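You operate a simulated robot arm through the tools that you are given. There is no shell and no other tool.

You are at the controls of a simulated robot arm. One attempt, no reset.

Task
Scrub the curry smears off the teal plate, then wipe it dry with the cloth.
Fine: dish brush first; brush and cloth back. Set down upright: orange dish brush.

Only the result counts: the job must be done as asked and must still hold three seconds after the hand-in. Knocking over, shifting, dropping, spilling or breaking anything else fails it. Flat cloth is picked up by pressing the open fingertips on it (5 to 10 N) and closing them slowly along it; thin cloth reads only 2 to 8 mm in the jaws.

Robot
A 7-joint arm with a two-finger parallel gripper, fixed in place. Base frame: the origin is on the floor under the middle of its stand, x ahead of it, y to its left, z up. Readings come in mm, degrees, newtons and seconds.
With the tool pointing down near the work surface it reaches from about 240 to 680 mm from the base axis. Its first joint turns from -66.0 to 66.0 degrees. Payload 2.4 kg.
The tool frame sits at the grasp point between the pads (the TCP): z along the fingers, y along the line on which they close. The tips reach 30 mm beyond it. The gripper opens to 94 mm. The fingers are 28 mm wide and 10 mm thick; the gripper's body (50 by 96 mm) begins 55 mm behind the TCP.
Orientation is told as [roll, pitch, yaw] about the base's x, y, z axes, in that order, counted from this pose: with the fingers straight down and closing along the base's y, the tool's x points along the base's -x, its y along +y and its z along -z.

Tools
- The arm moves only by the tool nudge_tool. Its argument "deltas" is a list of rows, each an object (a shift or turn left out is 0, a gripper value left out holds the last) with "turn": the turn, a rotation vector about the base's x, y, z in degrees, a list of three; "dp": the shift along the base's x, y, z in mm, a list of three; "jaw": the gripper command, from -1 (fully open) to 1 (shut), values between in proportion. In form: [{"turn": [wx, wy, wz], "dp": [dx, dy, dz], "jaw": jaw}, ...]. A call has 1 to 20 rows; each row shifts and turns the commanded pose from where the row before left it. Rows are played at 5 a second. More than 50 mm and 8.6 degrees between two rows, or a gripper value outside its range, and nothing of the call is played. Where a pose cannot be reached the arm comes as near as it can. A force on the tool above 50 N (or 10 N above the force at the start of the call, whichever is more), or a blocked arm, ends the call early, and 0.2 s more pass. The fingers move at their own pace (about 153 mm/s each) and stop on an object; they squeeze with about 35 N. The grip force told is the motor's: it shows also when the fingers shut on nothing. Time passes only in rows, and 0.2 s behind the last, so rows that do not move let the fingers close. It gives the time, the measured TCP pose, the force on the tool (base axes), the opening and the grip force at its end, in the units of the frame above (readings bear some noise), with the torque about the TCP (base axes, N m) and any sound that the robot's microphone picked up, and new pictures: "pictures" is both (left out), scene, wrist or none.
- Cameras (640 x 400 px; columns grow to the right, rows downward): "scene" is fixed at [34.5, 501.9, 1411.2]; the picture's right is [-0.57, -0.82, 0.00], its down [-0.71, 0.49, -0.51] and it looks along [0.42, -0.29, -0.86] (base axes); focal length 214 px, centre (320, 200). "wrist" rides on the gripper at [76, 14, -102] in the tool frame; the picture's right is [-0.18, 0.98, 0.00], its down [-0.75, -0.14, -0.64] and it looks along [-0.63, -0.12, 0.77] (tool axes); focal length 243 px, centre (320, 200). There is no depth. A picture from a camera that has moved, and an enlarged one, comes with that camera's place and axes in the base frame and with its lens.
- enlarge(camera, box): a new picture of the part [left, top, right, bottom] of that camera's present view, enlarged. It takes no simulated time.
- finish_job(): hands the job in; it is judged then, once.

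Places have to be worked out from the pictures, the camera data and where the tool is seen. Open the gripper and draw the arm clear of the work before you hand the job in, unless the task says otherwise.

The tools are called after "Request:" by a JSON object that holds its "api" and its "payload". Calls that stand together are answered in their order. nudge_tool: Moves the arm, as the interface text tells. Its arguments: {"type":"object","properties":{"deltas":{"type":"array","items":{"type":"object","properties":{"turn":{"type":"array","items":{"type":"number"}},"dp":{"type":"array","items":{"type":"number"}},"jaw":{"type":"number"}}}},"pictures":{"type":"string","enum":["both","scene","wrist","none"]}},"required":["deltas"]} The other tools are called the same way: enlarge (camera, box) takes an enlarged picture of a part of a camera's view; finish_job () hands the job in.

At the start:

```text
time: 0.0
tool_pos: [337.0, 21.6, 1189.2]
tcp_rot: [0.0, 0.0, -0.1]
contact_force: [0.6, 0.0, -1.4]
torque: [0.03, -0.01, 0.01]
width: 94.2
gripper_force: 0.1
```

scene: 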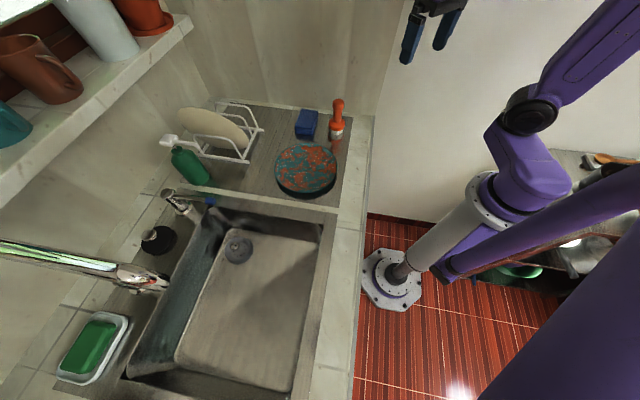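
wrist: 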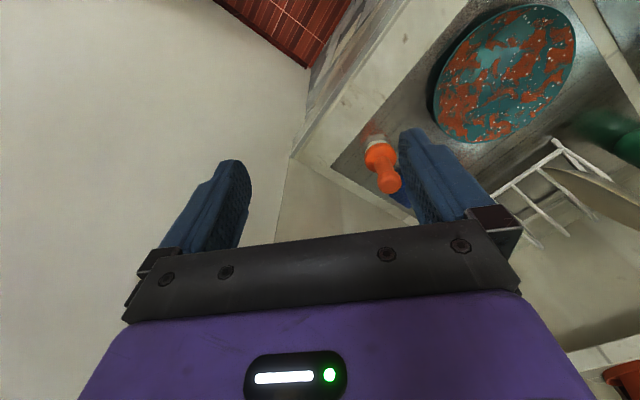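

I begin by looking closely at the plate, brush and cloth in the scene view, before moving anything.

Request:
{"api": "enlarge", "payload": {"camera": "scene", "box": [240, 80, 400, 220]}}

Request:
{"api": "enlarge", "payload": {"camera": "scene", "box": [40, 80, 360, 400]}}

Request:
{"api": "enlarge", "payload": {"camera": "wrist", "box": [280, 0, 640, 240]}}

```text
2.86 times, centred on (320, 150) of scene
camera zoom: at [34.5, 501.9, 1411.2], right [-0.57, -0.82, 0.0], down [-0.71, 0.49, -0.51], along [0.42, -0.29, -0.86], focal length 613 px, centre (320, 343)
```

zoom: 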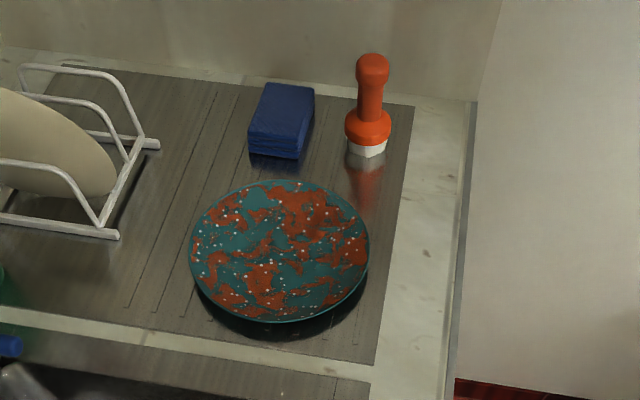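

```text
1.25 times, centred on (200, 240) of scene
camera zoom: at [34.5, 501.9, 1411.2], right [-0.57, -0.82, 0.0], down [-0.71, 0.49, -0.51], along [0.42, -0.29, -0.86], focal length 268 px, centre (470, 150)
```

zoom: 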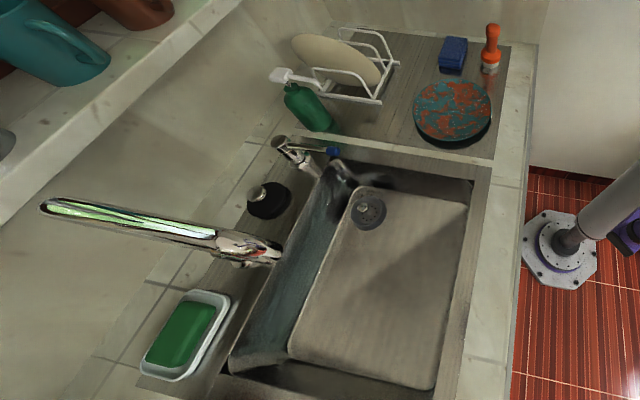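

```text
1.67 times, centred on (460, 120) of wrist
camera zoom: at [259.0, 36.5, 1292.2], right [0.18, 0.98, 0.0], down [0.75, -0.14, 0.64], along [0.63, -0.12, -0.77], focal length 404 px, centre (87, 333)
```

zoom: 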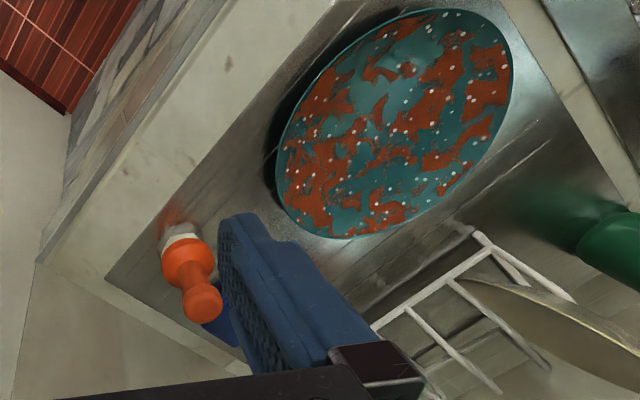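

The brush stands upright at about (500, 101) on a counter at z≈850. The plate is centred near (405, 299) with its rim at z≈878, and the folded blue cloth is near (620, 160). I'll move above at safe height to get a better wrist view of the brush and cloth.

Request:
{"api": "nudge_tool", "payload": {"deltas": [{"dp": [0, 30, 0], "jaw": -1}, {"dp": [0, 30, 0]}, {"dp": [0, 30, 0]}, {"dp": [10, 30, 0]}, {"dp": [0, 0, -20]}, {"dp": [0, 0, 0]}], "pictures": "both"}}

```text
time: 1.4
tool_pos: [344.4, 139.7, 1168.8]
tcp_rot: [0.0, 0.0, 0.0]
contact_force: [-0.2, -1.1, -0.6]
torque: [-0.05, 0.01, 0.02]
width: 94.0
gripper_force: 0.0
camera wrist: at [267.4, 154.3, 1272.0], right [0.18, 0.98, 0.0], down [0.75, -0.14, 0.64], along [0.63, -0.12, -0.77], focal length 243 px, centre (320, 200)
```

scene: 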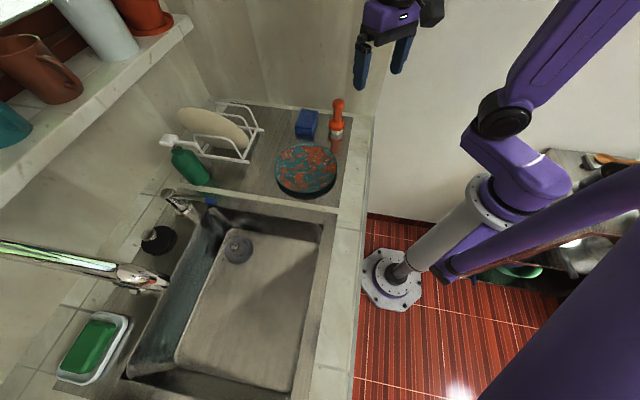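
wrist: 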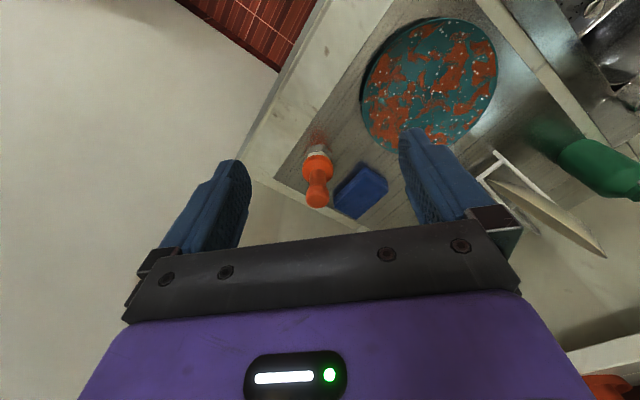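

The brush and the folded cloth are now both in the wrist view. I enlarge them to locate them more exactly.

Request:
{"api": "enlarge", "payload": {"camera": "wrist", "box": [260, 120, 420, 220]}}

Request:
{"api": "enlarge", "payload": {"camera": "scene", "box": [280, 85, 360, 135]}}

```text
4.00 times, centred on (340, 170) of wrist
camera zoom: at [267.4, 154.3, 1272.0], right [0.18, 0.98, 0.0], down [0.75, -0.14, 0.64], along [0.63, -0.12, -0.77], focal length 970 px, centre (240, 320)
```

zoom: 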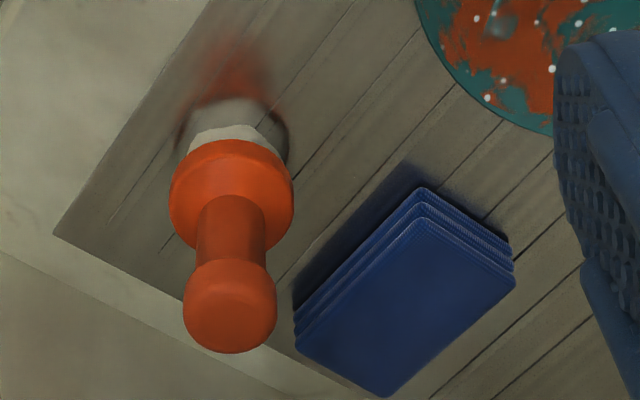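

```text
8.00 times, centred on (320, 110) of scene
camera zoom: at [34.5, 501.9, 1411.2], right [-0.57, -0.82, 0.0], down [-0.71, 0.49, -0.51], along [0.42, -0.29, -0.86], focal length 1716 px, centre (320, 920)
```

zoom: 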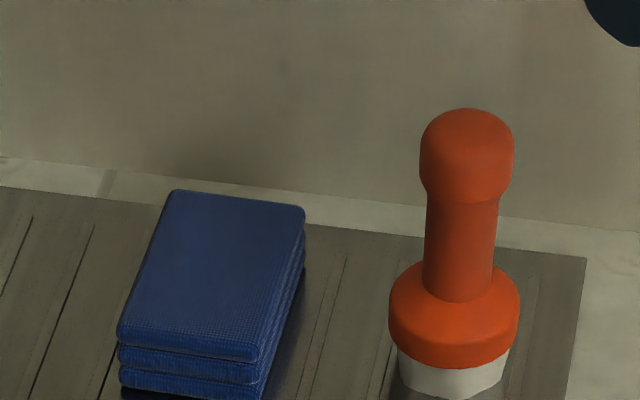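

The cloth looks like a folded block about 100×62 mm, centred near (583, 178) with its top at z≈901. I'll check the other items in view to be sure there is no other cloth or brush.

Request:
{"api": "enlarge", "payload": {"camera": "scene", "box": [480, 140, 640, 300]}}

Request:
{"api": "enlarge", "payload": {"camera": "scene", "box": [0, 180, 240, 400]}}

Request:
{"api": "enlarge", "payload": {"camera": "scene", "box": [150, 80, 300, 220]}}

Request:
{"api": "enlarge", "payload": {"camera": "wrist", "box": [340, 0, 520, 160]}}

```text
2.50 times, centred on (560, 220) of scene
camera zoom: at [34.5, 501.9, 1411.2], right [-0.57, -0.82, 0.0], down [-0.71, 0.49, -0.51], along [0.42, -0.29, -0.86], focal length 536 px, centre (-280, 150)
```

zoom: 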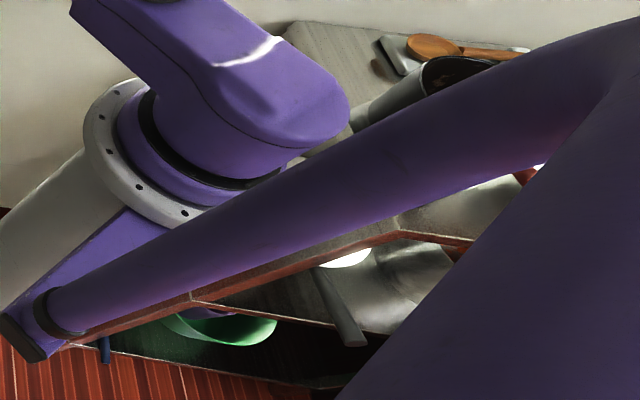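

```text
1.82 times, centred on (120, 290) of scene
camera zoom: at [34.5, 501.9, 1411.2], right [-0.57, -0.82, 0.0], down [-0.71, 0.49, -0.51], along [0.42, -0.29, -0.86], focal length 390 px, centre (684, 36)
```

zoom: 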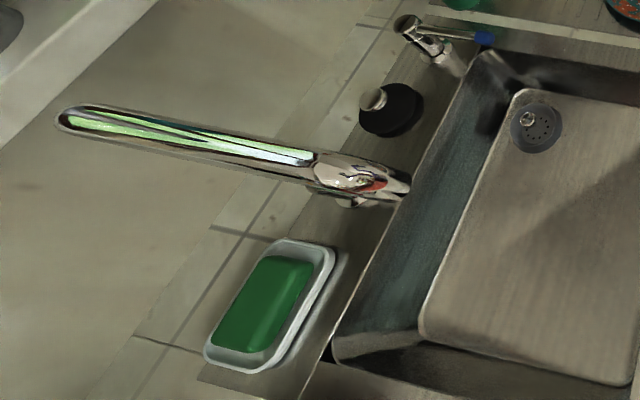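

```text
2.86 times, centred on (225, 150) of scene
camera zoom: at [34.5, 501.9, 1411.2], right [-0.57, -0.82, 0.0], down [-0.71, 0.49, -0.51], along [0.42, -0.29, -0.86], focal length 613 px, centre (591, 343)
```

zoom: 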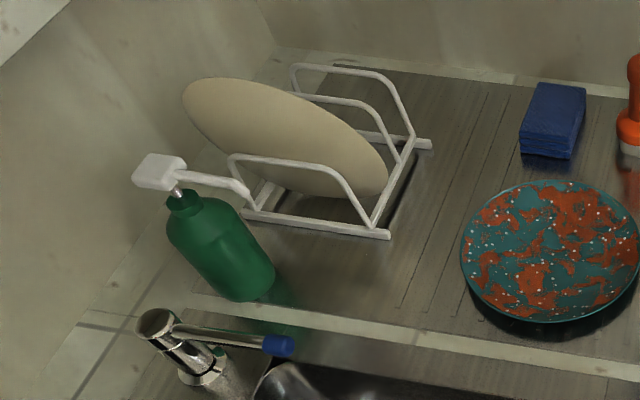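

```text
2.50 times, centred on (430, 80) of wrist
camera zoom: at [267.4, 154.3, 1272.0], right [0.18, 0.98, 0.0], down [0.75, -0.14, 0.64], along [0.63, -0.12, -0.77], focal length 606 px, centre (45, 500)
```

zoom: 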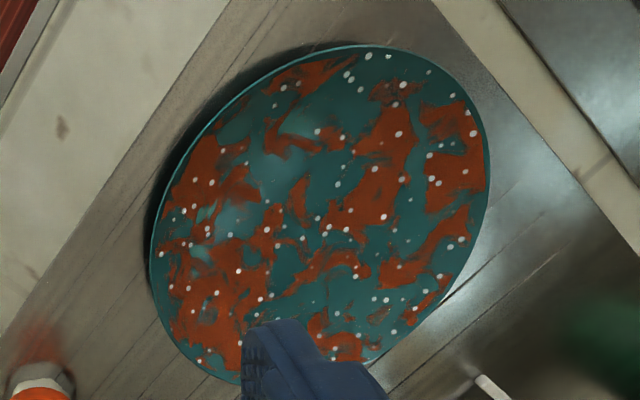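

Only the blue folded cloth and the orange brush fit the task. The plate carries orange curry plus white dots, probably droplets. I now move above the brush, with the tips still well over its top at z≈990.

Request:
{"api": "nudge_tool", "payload": {"deltas": [{"dp": [30, -6, -5]}, {"dp": [30, -6, -10]}, {"dp": [30, -7, -15]}, {"dp": [30, -7, -20]}, {"dp": [35, -7, -25]}, {"dp": [0, 0, -15]}, {"dp": [0, 0, 0]}], "pictures": "both"}}

```text
time: 3.0
tool_pos: [501.7, 112.8, 1078.2]
tcp_rot: [0.0, 0.0, 0.1]
contact_force: [0.8, 0.7, 0.5]
torque: [-0.02, 0.01, 0.04]
width: 94.2
gripper_force: 0.1
camera wrist: at [424.3, 127.7, 1180.9], right [0.18, 0.98, 0.0], down [0.75, -0.14, 0.64], along [0.63, -0.12, -0.77], focal length 243 px, centre (320, 200)
```

scene: 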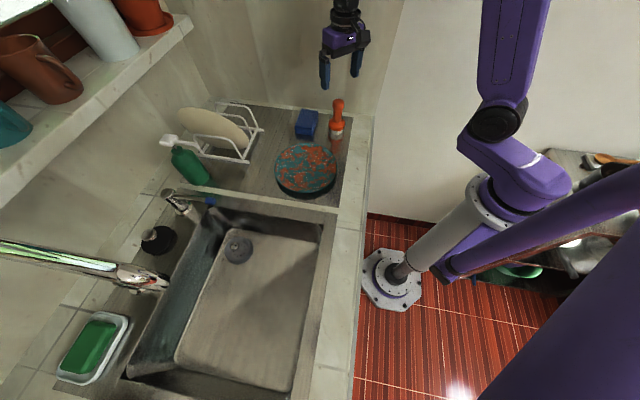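
wrist: 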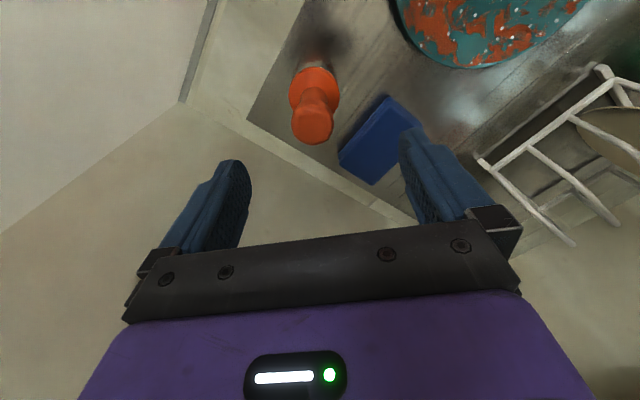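

The wrist view puts the brush axis at about (503, 107), so the tool needs to shift a few mm in −y. I descend part way, tips to about z 990, and check the alignment again.

Request:
{"api": "nudge_tool", "payload": {"deltas": [{"dp": [0, -2, -15]}, {"dp": [0, 0, -15]}, {"dp": [0, 0, 0]}, {"dp": [0, 0, 0]}], "pictures": "both"}}

```text
time: 4.0
tool_pos: [501.0, 108.2, 1049.3]
tcp_rot: [-0.1, 0.0, 0.1]
contact_force: [-0.1, 1.1, -0.4]
torque: [-0.02, 0.02, -0.01]
width: 94.1
gripper_force: 0.1
camera wrist: at [424.1, 123.5, 1152.0], right [0.18, 0.98, 0.0], down [0.75, -0.14, 0.64], along [0.63, -0.12, -0.77], focal length 243 px, centre (320, 200)
```

scene: 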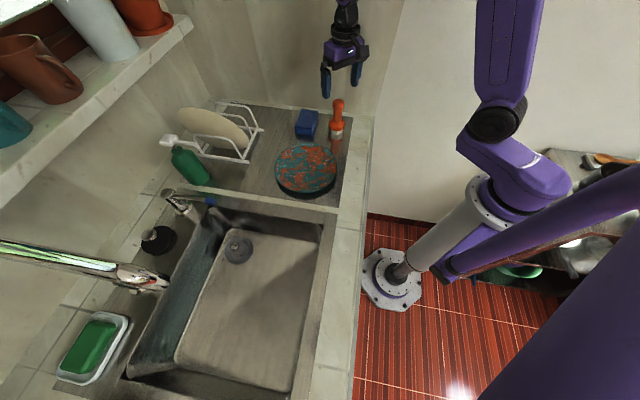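
wrist: 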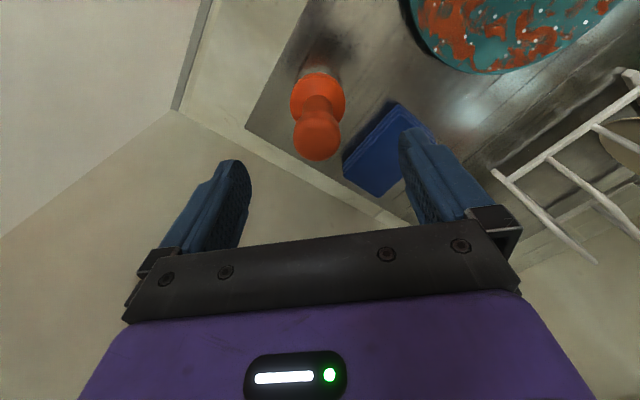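

The brush top projects to about (501, 107), nearly under the TCP, so I descend straight down to z≈975 with the jaws open around the knob.

Request:
{"api": "nudge_tool", "payload": {"deltas": [{"dp": [0, -1, -15]}, {"dp": [0, 0, -15]}, {"dp": [0, 0, -15]}, {"dp": [0, 0, -15]}, {"dp": [0, 0, -14]}, {"dp": [0, 0, 0]}, {"dp": [0, 0, 0]}], "pictures": "both"}}

Request:
{"api": "enlarge", "payload": {"camera": "scene", "box": [280, 60, 400, 160]}}

```text
time: 5.6
tool_pos: [501.4, 107.7, 975.1]
tcp_rot: [0.0, 0.0, 0.0]
contact_force: [0.0, 0.5, 0.0]
torque: [0.01, 0.02, -0.01]
width: 94.0
gripper_force: 0.0
camera wrist: at [424.3, 122.1, 1077.7], right [0.18, 0.98, 0.0], down [0.75, -0.14, 0.64], along [0.63, -0.12, -0.77], focal length 243 px, centre (320, 200)
```

scene: 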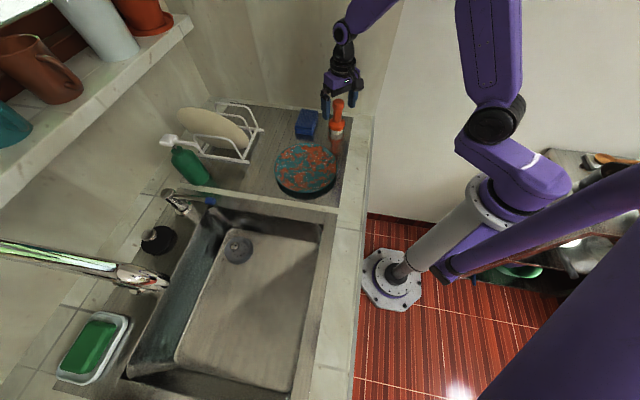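
wrist: 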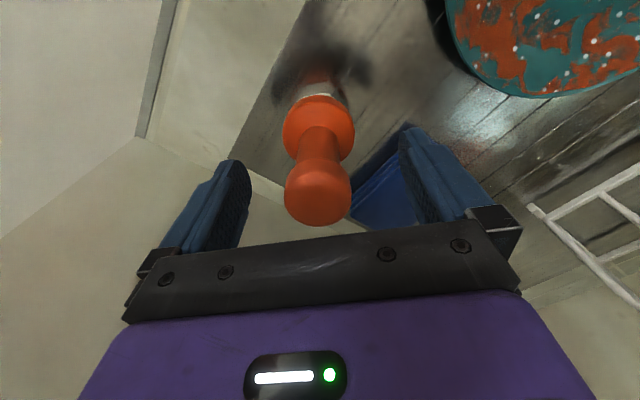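

```text
4.00 times, centred on (340, 110) of scene
camera zoom: at [34.5, 501.9, 1411.2], right [-0.57, -0.82, 0.0], down [-0.71, 0.49, -0.51], along [0.42, -0.29, -0.86], focal length 858 px, centre (240, 560)
```

zoom: 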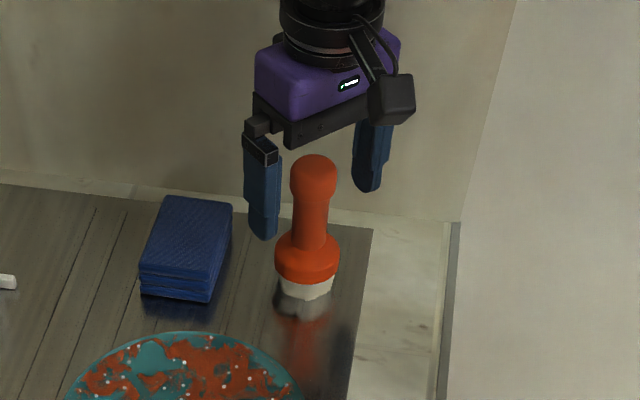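

The knob is between the fingers, about 2 mm off centre. I shift slightly and close in stages so that I don't tip the brush.

Request:
{"api": "nudge_tool", "payload": {"deltas": [{"dp": [2, -2, 0], "jaw": -0.3}, {"dp": [0, 0, 0], "jaw": 0.0}, {"dp": [0, 0, 0], "jaw": 0.12}, {"dp": [0, 0, 0], "jaw": 0.2}, {"dp": [0, 0, 0], "jaw": 0.3}, {"dp": [0, 0, 0], "jaw": 0.5}, {"dp": [0, 0, 0], "jaw": 1.0}, {"dp": [0, 0, 0], "jaw": 1.0}], "pictures": "both"}}

Request:
{"api": "enlarge", "payload": {"camera": "scene", "box": [280, 60, 400, 160]}}

```text
time: 7.4
tool_pos: [502.4, 105.3, 975.1]
tcp_rot: [0.0, 0.0, 0.0]
contact_force: [-0.3, 0.1, 0.5]
torque: [-0.07, 0.03, 0.02]
width: 39.3
gripper_force: 35.1
camera wrist: at [426.0, 119.2, 1078.8], right [0.18, 0.98, 0.0], down [0.75, -0.14, 0.64], along [0.63, -0.12, -0.77], focal length 243 px, centre (320, 200)
```

scene: 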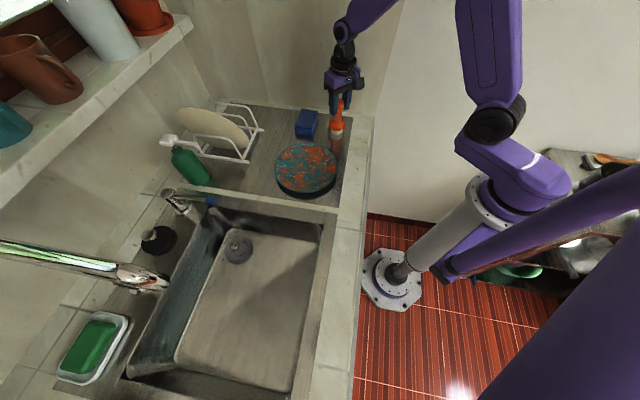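
wrist: 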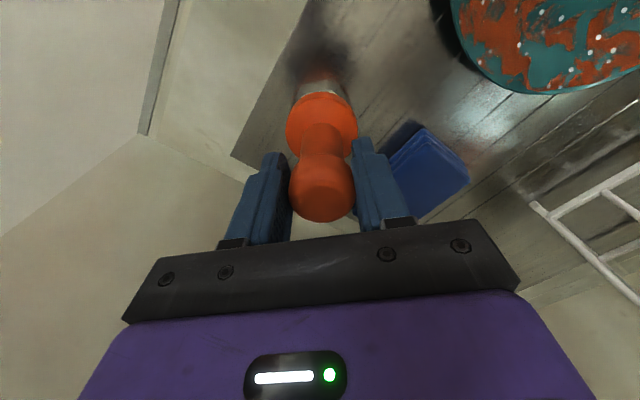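

```text
4.00 times, centred on (340, 110) of scene
camera zoom: at [34.5, 501.9, 1411.2], right [-0.57, -0.82, 0.0], down [-0.71, 0.49, -0.51], along [0.42, -0.29, -0.86], focal length 858 px, centre (240, 560)
```

zoom: 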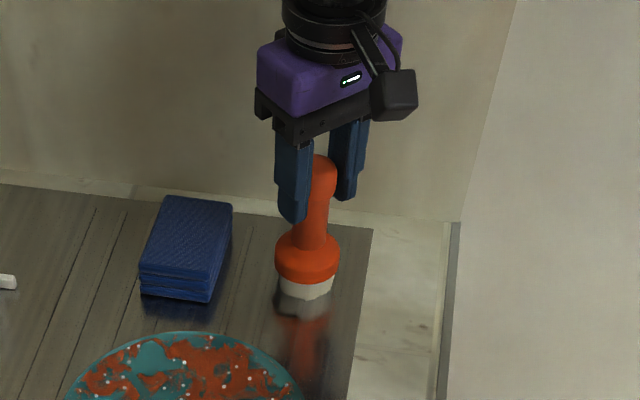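

The brush is gripped at 39.3 mm with 35 N, at TCP (502.4, 105.3, 975.1), which is the pose to return it to. I lift it slowly and check that it holds.

Request:
{"api": "nudge_tool", "payload": {"deltas": [{"dp": [0, 0, 5]}, {"dp": [0, 0, 10]}, {"dp": [0, 0, 15]}, {"dp": [0, 0, 20]}, {"dp": [0, 0, 20]}, {"dp": [0, 0, 0]}], "pictures": "both"}}

Request:
{"api": "enlarge", "payload": {"camera": "scene", "box": [260, 60, 380, 200]}}

```text
time: 8.8
tool_pos: [503.1, 103.8, 1046.4]
tcp_rot: [0.0, -0.1, 0.1]
contact_force: [-0.3, -1.2, -1.4]
torque: [-0.02, 0.0, 0.01]
width: 39.4
gripper_force: 35.2
camera wrist: at [425.8, 118.1, 1148.5], right [0.18, 0.98, 0.0], down [0.75, -0.14, 0.64], along [0.63, -0.12, -0.77], focal length 243 px, centre (320, 200)
```

scene: 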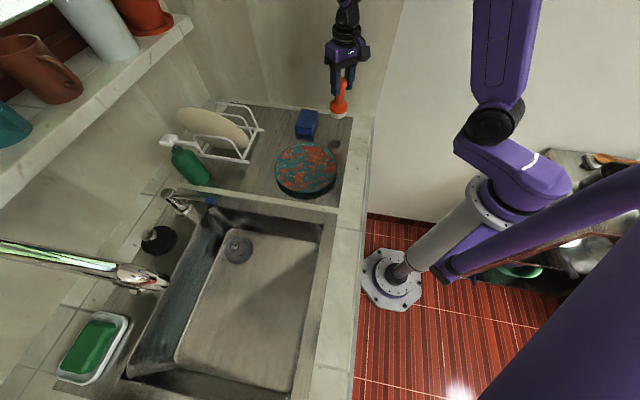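
wrist: 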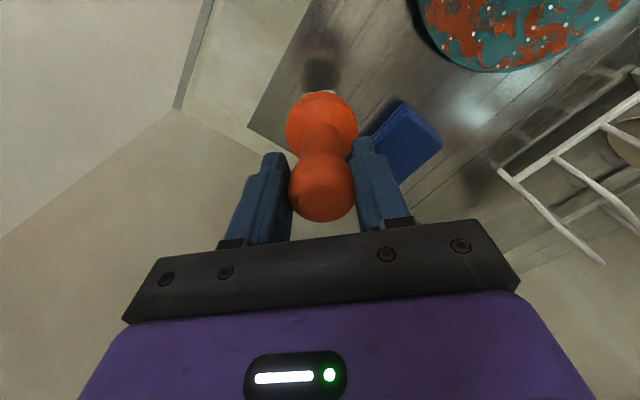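

```text
2.86 times, centred on (320, 130) of scene
camera zoom: at [34.5, 501.9, 1411.2], right [-0.57, -0.82, 0.0], down [-0.71, 0.49, -0.51], along [0.42, -0.29, -0.86], focal length 613 px, centre (320, 400)
```

zoom: 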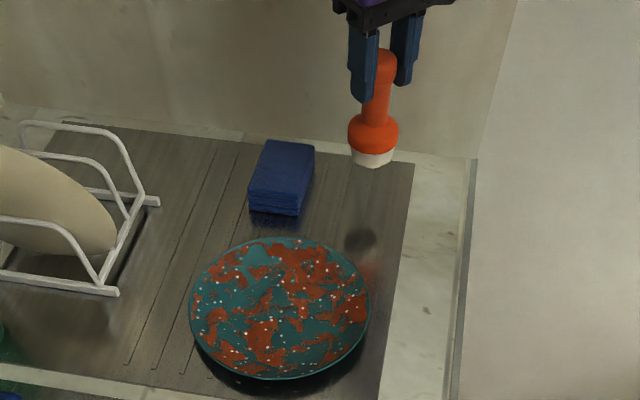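

The brush is held upright and its base hangs about 112 mm below the TCP, so the counter is at z≈863. Now I carry it at height over the plate centre, near (404, 298).

Request:
{"api": "nudge_tool", "payload": {"deltas": [{"dp": [-15, 30, 0]}, {"dp": [-17, 33, 0]}, {"dp": [-17, 33, 0]}, {"dp": [-17, 33, 0]}, {"dp": [-17, 33, 0]}, {"dp": [-16, 32, 0]}, {"dp": [0, 0, 0]}, {"dp": [0, 0, 0]}], "pictures": "both"}}

Request:
{"api": "enlarge", "payload": {"camera": "scene", "box": [240, 80, 380, 220]}}

```text
time: 10.6
tool_pos: [404.7, 298.7, 1042.9]
tcp_rot: [0.0, 0.0, -0.1]
contact_force: [0.1, 0.7, -0.7]
torque: [-0.01, 0.0, 0.0]
width: 38.9
gripper_force: 35.0
camera wrist: at [326.7, 312.2, 1146.2], right [0.18, 0.98, 0.0], down [0.75, -0.14, 0.64], along [0.63, -0.12, -0.77], focal length 243 px, centre (320, 200)
```

scene: 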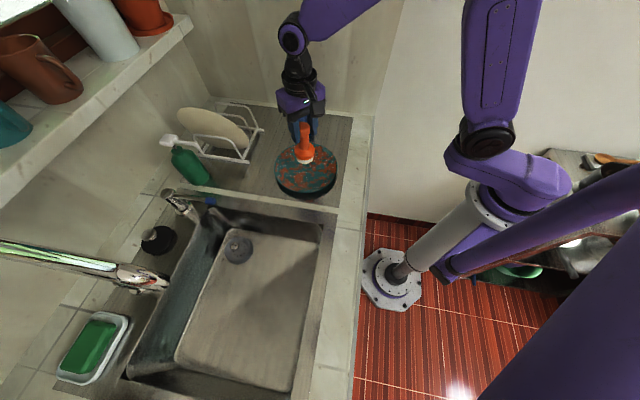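
wrist: 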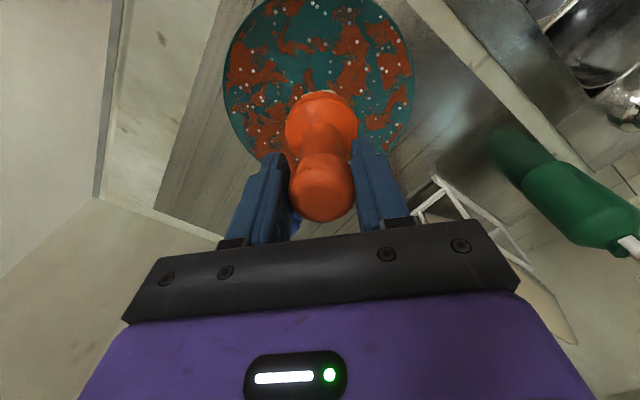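

```text
2.86 times, centred on (310, 150) of scene
camera zoom: at [34.4, 501.9, 1411.2], right [-0.57, -0.82, 0.0], down [-0.71, 0.49, -0.51], along [0.42, -0.29, -0.86], focal length 613 px, centre (349, 343)
```

zoom: 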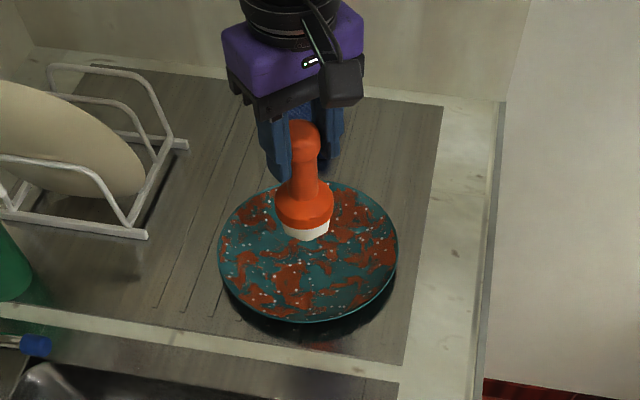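

The brush is over the plate centre at TCP (404.7, 298.7). I lower it by 24 mm, to just above the likely contact height.

Request:
{"api": "nudge_tool", "payload": {"deltas": [{"dp": [0, 0, -8]}, {"dp": [0, 0, -8]}, {"dp": [0, 0, -8]}, {"dp": [0, 0, 0]}], "pictures": "scene"}}

Request:
{"api": "enlarge", "payload": {"camera": "scene", "box": [260, 120, 350, 210]}}

```text
time: 11.6
tool_pos: [403.9, 298.2, 1019.8]
tcp_rot: [-0.1, 0.0, -0.1]
contact_force: [0.6, 0.4, -0.7]
torque: [-0.01, 0.01, 0.01]
width: 39.2
gripper_force: 35.6
```

scene: 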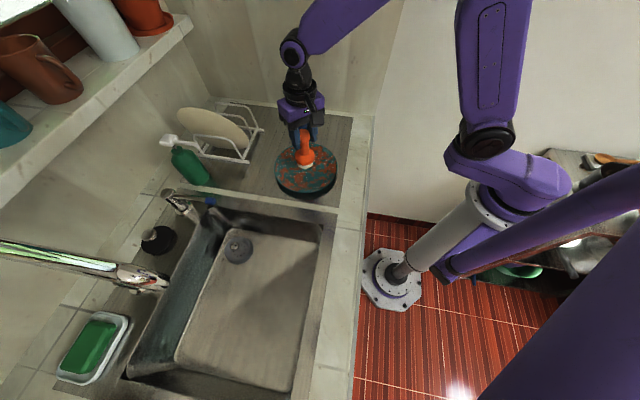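

```text
4.44 times, centred on (305, 165) of scene
camera zoom: at [34.5, 501.9, 1411.2], right [-0.57, -0.82, 0.0], down [-0.71, 0.49, -0.51], along [0.42, -0.29, -0.86], focal length 953 px, centre (387, 356)
```

zoom: 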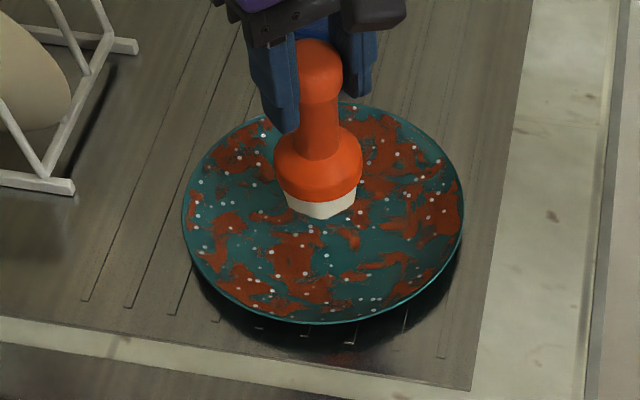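

There is no contact yet at TCP z 1019.8 and the brush base sits near the plate centre. I step down in small increments, watching the force.

Request:
{"api": "nudge_tool", "payload": {"deltas": [{"dp": [0, 0, -3]}, {"dp": [0, 0, -3]}, {"dp": [0, 0, -2]}, {"dp": [0, 0, 0]}], "pictures": "none"}}

Request:
{"api": "nudge_tool", "payload": {"deltas": [{"dp": [0, 0, -2]}, {"dp": [0, 0, -2]}, {"dp": [0, 0, 0]}], "pictures": "none"}}

```text
time: 12.6
tool_pos: [404.0, 298.5, 1012.4]
tcp_rot: [0.0, 0.1, 0.0]
contact_force: [-0.8, -0.8, -1.1]
torque: [0.0, 0.0, 0.01]
width: 39.1
gripper_force: 34.9
```

```text
time: 13.4
tool_pos: [404.4, 297.4, 1009.8]
tcp_rot: [0.0, 0.0, 0.0]
contact_force: [0.8, -0.6, 0.1]
torque: [-0.01, 0.0, 0.02]
width: 38.9
gripper_force: 34.7
```

Still no contact at z≈1009, so I keep stepping down by 2 mm at a time.

Request:
{"api": "nudge_tool", "payload": {"deltas": [{"dp": [0, 0, -2]}, {"dp": [0, 0, -2]}, {"dp": [0, 0, 0]}], "pictures": "none"}}

Request:
{"api": "nudge_tool", "payload": {"deltas": [{"dp": [0, 0, -2]}, {"dp": [0, 0, -1]}, {"dp": [0, 0, 0]}], "pictures": "scene"}}

Request:
{"api": "enlarge", "payload": {"camera": "scene", "box": [260, 120, 350, 210]}}

```text
time: 14.2
tool_pos: [403.5, 299.7, 1006.3]
tcp_rot: [0.0, 0.0, 0.0]
contact_force: [-0.7, -0.4, -0.9]
torque: [0.0, 0.02, -0.01]
width: 38.7
gripper_force: 35.8
```

```text
time: 15.0
tool_pos: [404.4, 299.0, 1002.4]
tcp_rot: [0.0, 0.0, 0.0]
contact_force: [1.6, -0.2, -1.1]
torque: [-0.01, 0.03, -0.03]
width: 38.6
gripper_force: 34.8
```

scene: 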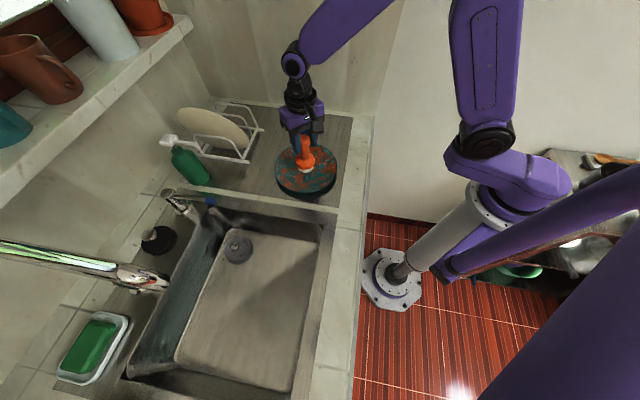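

```text
4.44 times, centred on (305, 165) of scene
camera zoom: at [34.5, 501.9, 1411.2], right [-0.57, -0.82, 0.0], down [-0.71, 0.49, -0.51], along [0.42, -0.29, -0.86], focal length 953 px, centre (387, 356)
```

zoom: 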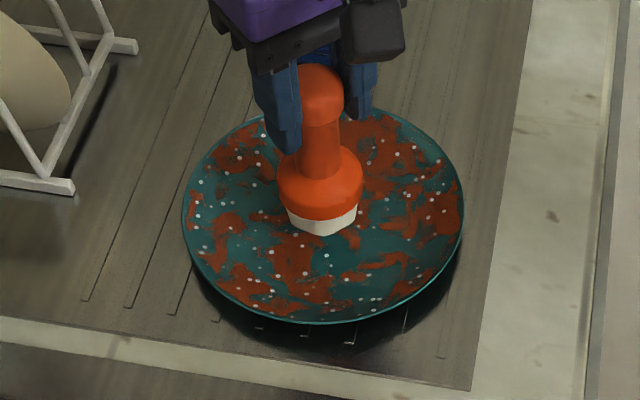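

Still free at z 1002. I continue in small steps.

Request:
{"api": "nudge_tool", "payload": {"deltas": [{"dp": [0, 0, -2]}, {"dp": [0, 0, -1]}, {"dp": [0, 0, 0]}], "pictures": "none"}}

Request:
{"api": "nudge_tool", "payload": {"deltas": [{"dp": [0, 0, -2]}, {"dp": [0, 0, -1]}, {"dp": [0, 0, 0]}], "pictures": "none"}}

Request:
{"api": "nudge_tool", "payload": {"deltas": [{"dp": [0, 0, -2]}, {"dp": [0, 0, -1]}, {"dp": [0, 0, 0]}], "pictures": "none"}}

```text
time: 15.8
tool_pos: [404.1, 299.5, 1000.4]
tcp_rot: [0.0, 0.0, 0.0]
contact_force: [-0.1, 0.0, -1.2]
torque: [-0.01, 0.01, 0.0]
width: 38.6
gripper_force: 34.9
```

```text
time: 16.6
tool_pos: [404.0, 297.8, 997.0]
tcp_rot: [0.0, 0.0, 0.0]
contact_force: [-0.1, -0.3, -1.1]
torque: [-0.01, -0.03, -0.01]
width: 38.5
gripper_force: 35.1
```

```text
time: 17.4
tool_pos: [404.3, 298.2, 993.2]
tcp_rot: [0.0, 0.0, 0.0]
contact_force: [0.0, 0.2, -1.0]
torque: [-0.01, -0.02, -0.03]
width: 38.5
gripper_force: 35.1
```

Still no contact at z 993. I step lower and check the picture.

Request:
{"api": "nudge_tool", "payload": {"deltas": [{"dp": [0, 0, -1]}, {"dp": [0, 0, -1]}, {"dp": [0, 0, 0]}], "pictures": "none"}}

Request:
{"api": "nudge_tool", "payload": {"deltas": [{"dp": [0, 0, -1]}, {"dp": [0, 0, -1]}, {"dp": [0, 0, 0]}], "pictures": "both"}}

Request:
{"api": "enlarge", "payload": {"camera": "scene", "box": [260, 120, 350, 210]}}

```text
time: 18.2
tool_pos: [403.1, 298.4, 991.5]
tcp_rot: [0.0, 0.0, 0.1]
contact_force: [0.4, 0.9, -1.2]
torque: [-0.02, -0.05, -0.01]
width: 38.4
gripper_force: 34.6
```

```text
time: 19.0
tool_pos: [403.5, 299.3, 989.8]
tcp_rot: [-0.1, -0.1, 0.0]
contact_force: [0.8, 0.2, -0.9]
torque: [-0.01, -0.01, -0.02]
width: 38.5
gripper_force: 34.8
camera wrist: at [326.9, 312.7, 1092.5], right [0.18, 0.98, 0.0], down [0.75, -0.14, 0.64], along [0.63, -0.12, -0.77], focal length 243 px, centre (320, 200)
```

scene: 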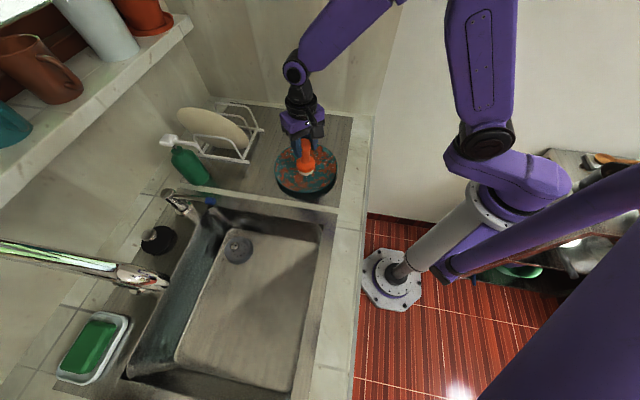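
wrist: 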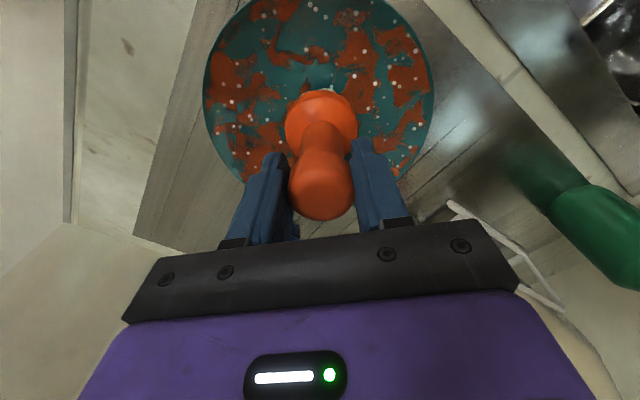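

```text
4.44 times, centred on (305, 165) of scene
camera zoom: at [34.5, 501.9, 1411.2], right [-0.57, -0.82, 0.0], down [-0.71, 0.49, -0.51], along [0.42, -0.29, -0.86], focal length 953 px, centre (387, 356)
```

zoom: 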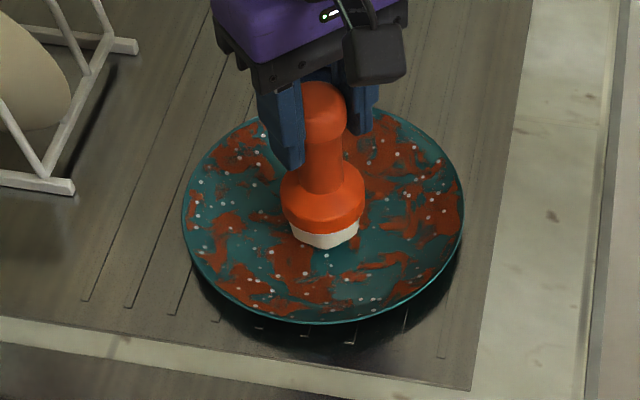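

The brush base is now just above the plate surface, around z 877. I continue in 1 mm steps until contact force shows.

Request:
{"api": "nudge_tool", "payload": {"deltas": [{"dp": [0, 0, -1]}, {"dp": [0, 0, -1]}, {"dp": [0, 0, 0]}], "pictures": "none"}}

Request:
{"api": "nudge_tool", "payload": {"deltas": [{"dp": [0, 0, -1]}, {"dp": [0, 0, -1]}, {"dp": [0, 0, 0]}], "pictures": "none"}}

Request:
{"api": "nudge_tool", "payload": {"deltas": [{"dp": [0, 0, -1]}, {"dp": [0, 0, 0]}], "pictures": "none"}}

```text
time: 19.8
tool_pos: [402.9, 298.8, 985.9]
tcp_rot: [0.1, 0.1, 0.0]
contact_force: [0.1, 0.4, -1.2]
torque: [0.0, 0.01, 0.0]
width: 38.6
gripper_force: 35.2
```

```text
time: 20.6
tool_pos: [404.1, 297.4, 984.6]
tcp_rot: [0.0, 0.0, 0.0]
contact_force: [0.3, 0.1, -0.3]
torque: [0.03, 0.01, 0.03]
width: 38.2
gripper_force: 34.9
```

```text
time: 21.2
tool_pos: [403.7, 297.5, 985.7]
tcp_rot: [-0.1, 0.0, -0.1]
contact_force: [0.3, 0.3, -0.8]
torque: [0.02, -0.04, 0.01]
width: 38.0
gripper_force: 35.2
```

Force readings are still within noise, so I keep descending by single millimetres.

Request:
{"api": "nudge_tool", "payload": {"deltas": [{"dp": [0, 0, -1]}, {"dp": [0, 0, 0]}], "pictures": "none"}}

Request:
{"api": "nudge_tool", "payload": {"deltas": [{"dp": [0, 0, -1]}, {"dp": [0, 0, 0]}], "pictures": "none"}}

Request:
{"api": "nudge_tool", "payload": {"deltas": [{"dp": [0, 0, -1]}, {"dp": [0, 0, 0]}], "pictures": "both"}}

Request:
{"api": "enlarge", "payload": {"camera": "scene", "box": [260, 120, 350, 210]}}

```text
time: 21.8
tool_pos: [404.9, 296.1, 983.1]
tcp_rot: [0.0, 0.0, -0.1]
contact_force: [-0.6, 0.5, -1.0]
torque: [-0.03, 0.0, -0.02]
width: 38.1
gripper_force: 34.9
```

```text
time: 22.4
tool_pos: [402.8, 299.0, 982.2]
tcp_rot: [-0.1, 0.0, 0.0]
contact_force: [0.4, 0.0, -1.2]
torque: [0.01, 0.02, -0.01]
width: 38.0
gripper_force: 34.7
```

```text
time: 23.0
tool_pos: [404.4, 297.3, 982.0]
tcp_rot: [-0.1, 0.0, -0.1]
contact_force: [-0.6, -0.4, -0.7]
torque: [-0.04, 0.0, -0.01]
width: 37.8
gripper_force: 35.0
camera wrist: at [326.8, 312.7, 1084.3], right [0.18, 0.98, 0.0], down [0.75, -0.14, 0.64], along [0.63, -0.12, -0.77], focal length 243 px, centre (320, 200)
```

scene: 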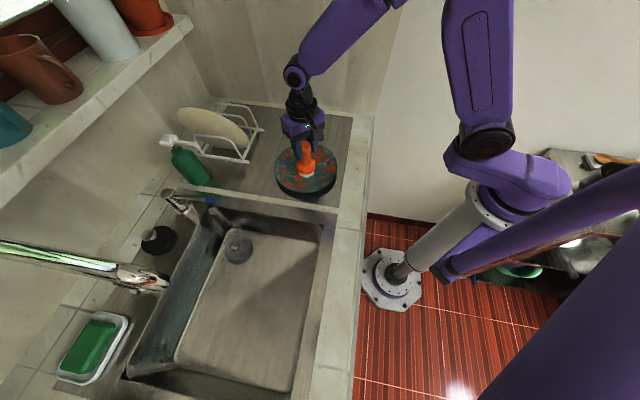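
wrist: 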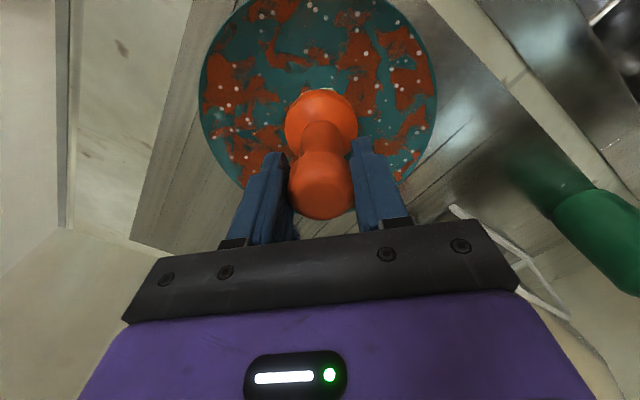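

```text
4.44 times, centred on (305, 165) of scene
camera zoom: at [34.5, 501.9, 1411.2], right [-0.57, -0.82, 0.0], down [-0.71, 0.49, -0.51], along [0.42, -0.29, -0.86], focal length 953 px, centre (387, 356)
```

zoom: 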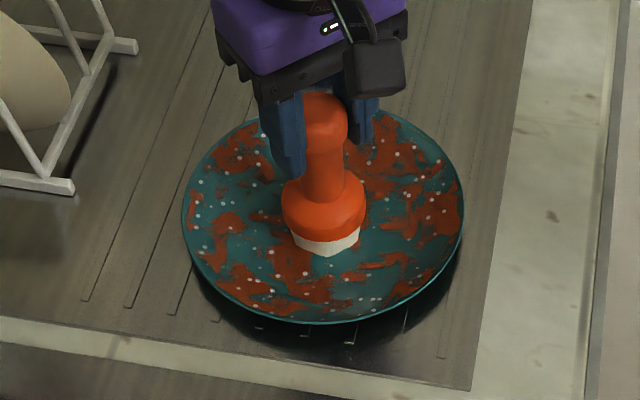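

Still no contact at z≈982, and the brush hasn't slipped relative to the fingers. I continue down 1 mm at a time.

Request:
{"api": "nudge_tool", "payload": {"deltas": [{"dp": [0, 0, -1]}, {"dp": [0, 0, 0]}], "pictures": "none"}}

Request:
{"api": "nudge_tool", "payload": {"deltas": [{"dp": [0, 0, -1]}, {"dp": [0, 0, 0]}], "pictures": "none"}}

Request:
{"api": "nudge_tool", "payload": {"deltas": [{"dp": [0, 0, -1]}, {"dp": [0, 0, 0]}], "pictures": "none"}}

```text
time: 23.6
tool_pos: [404.0, 298.4, 981.3]
tcp_rot: [0.1, -0.1, 0.2]
contact_force: [-2.5, -1.1, 15.2]
torque: [-0.18, 0.19, 0.02]
width: 38.1
gripper_force: 35.0
```

```text
time: 24.2
tool_pos: [404.4, 299.6, 980.5]
tcp_rot: [0.2, -0.2, 0.0]
contact_force: [-0.5, -1.6, 29.4]
torque: [-0.01, -0.2, -0.02]
width: 37.9
gripper_force: 34.7
```

```text
time: 24.8
tool_pos: [404.8, 298.7, 980.1]
tcp_rot: [0.1, -0.4, 0.0]
contact_force: [4.1, 0.7, 31.5]
torque: [0.05, -0.55, 0.03]
width: 37.4
gripper_force: 34.9
```

Contact came abruptly at commanded z≈980, with force up to 31 N, so the plate is stiff at about 15 N/mm. I back off 2 mm to get a gentle pressing force.

Request:
{"api": "nudge_tool", "payload": {"deltas": [{"dp": [0, 0, 1]}, {"dp": [0, 0, 1]}, {"dp": [0, 0, 0]}], "pictures": "both"}}

Request:
{"api": "enlarge", "payload": {"camera": "scene", "box": [260, 120, 350, 210]}}

```text
time: 25.6
tool_pos: [402.4, 298.0, 979.3]
tcp_rot: [-0.2, 0.2, 0.1]
contact_force: [1.2, 0.8, 3.9]
torque: [0.19, -0.29, 0.0]
width: 37.2
gripper_force: 34.9
camera wrist: at [325.9, 312.1, 1082.8], right [0.18, 0.98, 0.0], down [0.76, -0.14, 0.64], along [0.63, -0.12, -0.77], focal length 243 px, centre (320, 200)
```

scene: 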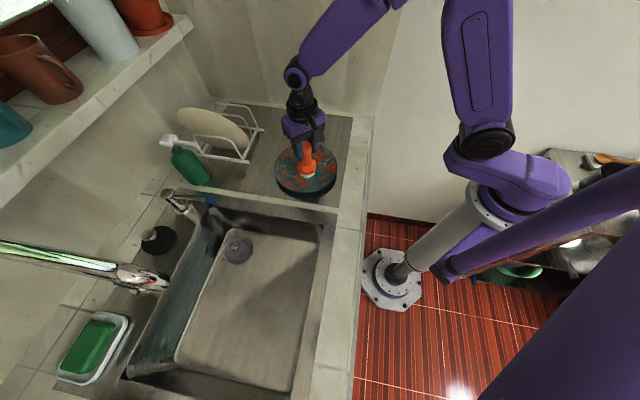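
wrist: 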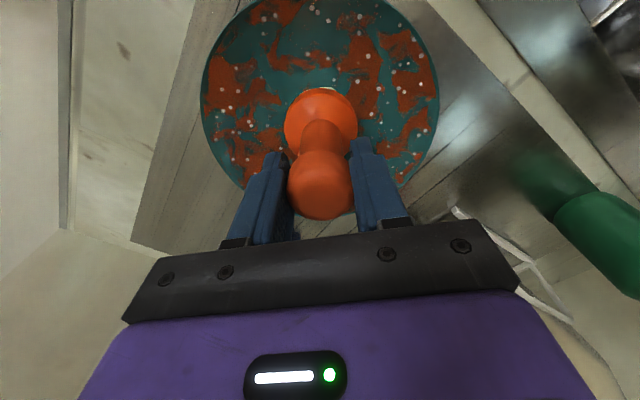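

```text
4.44 times, centred on (305, 165) of scene
camera zoom: at [34.4, 501.9, 1411.2], right [-0.57, -0.82, 0.0], down [-0.71, 0.49, -0.51], along [0.42, -0.29, -0.86], focal length 953 px, centre (387, 356)
```

zoom: 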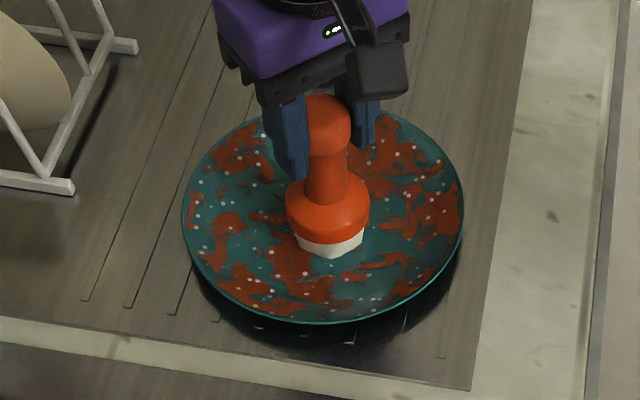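

The force is now a gentle 3.9 N, with the brush resting on the plate at commanded z≈980.2. I estimate the plate centre near (414, 292) with radius ≈98. I try a first small stroke toward the centre and read the force.

Request:
{"api": "nudge_tool", "payload": {"deltas": [{"dp": [5, -3, 0]}, {"dp": [5, -3, 0]}, {"dp": [0, 0, 0]}], "pictures": "scene"}}

Request:
{"api": "enlarge", "payload": {"camera": "scene", "box": [260, 120, 350, 210]}}

```text
time: 26.4
tool_pos: [414.5, 292.9, 981.1]
tcp_rot: [-0.1, 0.1, 0.0]
contact_force: [0.5, 0.2, -1.0]
torque: [-0.01, 0.01, 0.0]
width: 37.2
gripper_force: 35.7
```

scene: 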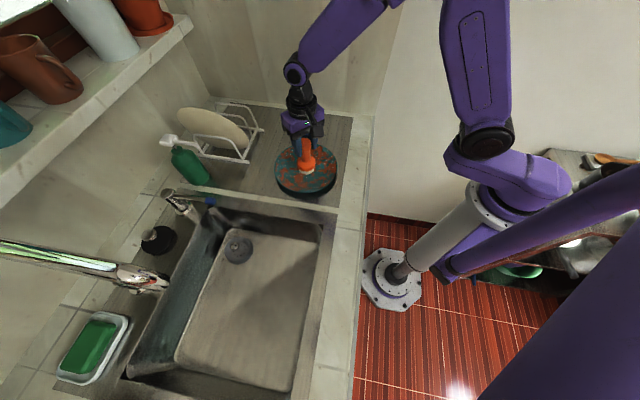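

```text
4.44 times, centred on (305, 165) of scene
camera zoom: at [34.5, 501.9, 1411.2], right [-0.57, -0.82, 0.0], down [-0.71, 0.49, -0.51], along [0.42, -0.29, -0.86], focal length 953 px, centre (387, 356)
```

zoom: 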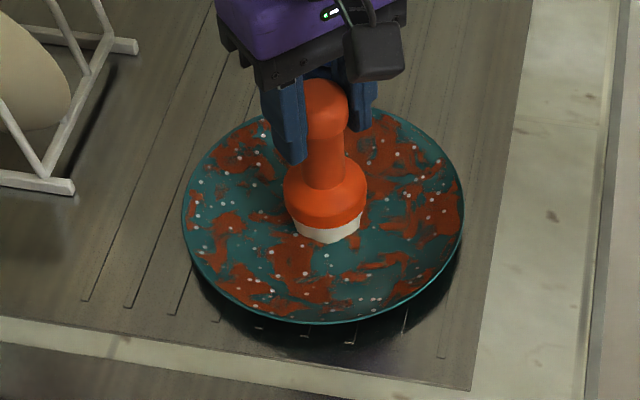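

Contact was lost, so the surface falls toward the centre and the plate is a concave coupe shape. I lower in 0.5 mm steps to regain light contact here.

Request:
{"api": "nudge_tool", "payload": {"deltas": [{"dp": [0, 0, -0.7]}, {"dp": [0, 0, 0]}], "pictures": "none"}}

```text
time: 27.0
tool_pos: [413.3, 291.9, 980.5]
tcp_rot: [0.0, -0.1, 0.0]
contact_force: [-0.1, 0.1, -1.7]
torque: [0.02, -0.02, -0.03]
width: 37.0
gripper_force: 35.0
```

No contact yet; I take another small step down.

Request:
{"api": "nudge_tool", "payload": {"deltas": [{"dp": [0, 0, -0.7]}, {"dp": [0, 0, 0]}], "pictures": "none"}}

```text
time: 27.6
tool_pos: [414.6, 291.9, 979.9]
tcp_rot: [0.0, 0.0, 0.0]
contact_force: [-1.6, -1.4, 7.4]
torque: [-0.24, 0.12, 0.0]
width: 37.1
gripper_force: 35.0
```

I have about 8 N of contact near the bottom of the dish. I model the dish as rising about 15 mm at the rim, and make a 20 mm outward stroke while rising to follow the slope, then check force and cleaning.

Request:
{"api": "nudge_tool", "payload": {"deltas": [{"dp": [-4, 3, 0.3]}, {"dp": [-4, 3, 0.5]}, {"dp": [0, 0, 0]}], "pictures": "none"}}

Request:
{"api": "nudge_tool", "payload": {"deltas": [{"dp": [-4, 3, 0.6]}, {"dp": [-4, 3, 0.6]}, {"dp": [0, 0, 0]}], "pictures": "scene"}}

Request:
{"api": "enlarge", "payload": {"camera": "scene", "box": [260, 120, 350, 210]}}

```text
time: 28.4
tool_pos: [406.9, 297.4, 980.2]
tcp_rot: [0.1, -0.1, 0.0]
contact_force: [2.2, 0.7, 2.0]
torque: [-0.04, -0.15, -0.01]
width: 37.1
gripper_force: 35.3
```

```text
time: 29.2
tool_pos: [397.3, 304.7, 981.5]
tcp_rot: [0.1, -0.1, 0.1]
contact_force: [0.2, 0.5, -0.6]
torque: [0.02, 0.03, -0.03]
width: 36.9
gripper_force: 35.2
```

scene: 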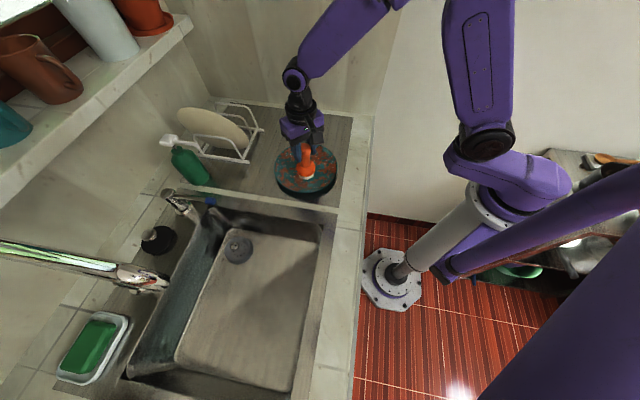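

```text
4.44 times, centred on (305, 165) of scene
camera zoom: at [34.5, 501.9, 1411.2], right [-0.57, -0.82, 0.0], down [-0.71, 0.49, -0.51], along [0.42, -0.29, -0.86], focal length 953 px, centre (387, 356)
```

zoom: 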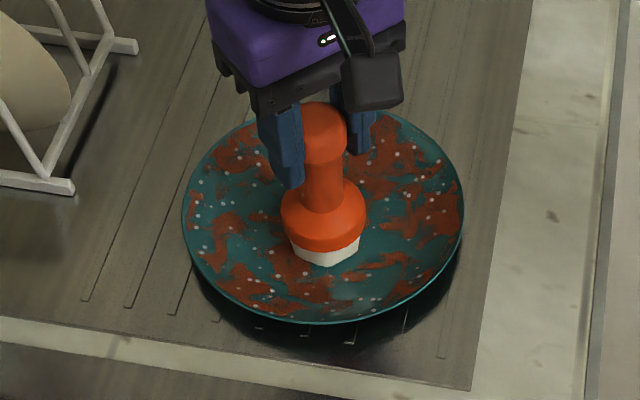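

The smears already look a bit fainter, so scrubbing is working. But this spot has no contact, so the surface is flatter than I modelled. I lower slightly to regain contact.

Request:
{"api": "nudge_tool", "payload": {"deltas": [{"dp": [0, 0, -0.8]}, {"dp": [0, 0, 0]}], "pictures": "none"}}

```text
time: 29.8
tool_pos: [396.9, 304.4, 979.6]
tcp_rot: [0.1, 0.0, 0.1]
contact_force: [0.6, 0.0, -1.2]
torque: [0.0, 0.02, -0.02]
width: 37.2
gripper_force: 35.5
```

Still free; I lower a bit more.

Request:
{"api": "nudge_tool", "payload": {"deltas": [{"dp": [0, 0, -0.7]}, {"dp": [0, 0, 0]}], "pictures": "none"}}

```text
time: 30.4
tool_pos: [398.1, 305.2, 979.2]
tcp_rot: [0.0, 0.1, 0.0]
contact_force: [-2.2, -1.2, 12.2]
torque: [-0.16, 0.26, 0.01]
width: 37.1
gripper_force: 34.6
```

About 13 N now at commanded z 979.3; the well is nearly flat. I begin circular scrubbing around the centre (radius ≈21 mm), checking the force each quarter turn.

Request:
{"api": "nudge_tool", "payload": {"deltas": [{"dp": [-3.49, -7.41, 0.1]}, {"dp": [-0.39, -8.18, 0]}, {"dp": [2.77, -7.71, 0]}], "pictures": "none"}}

```text
time: 31.2
tool_pos: [396.4, 280.1, 979.6]
tcp_rot: [-0.1, 0.1, 0.0]
contact_force: [0.1, -0.4, -1.6]
torque: [0.0, -0.04, -0.03]
width: 37.1
gripper_force: 34.9
```

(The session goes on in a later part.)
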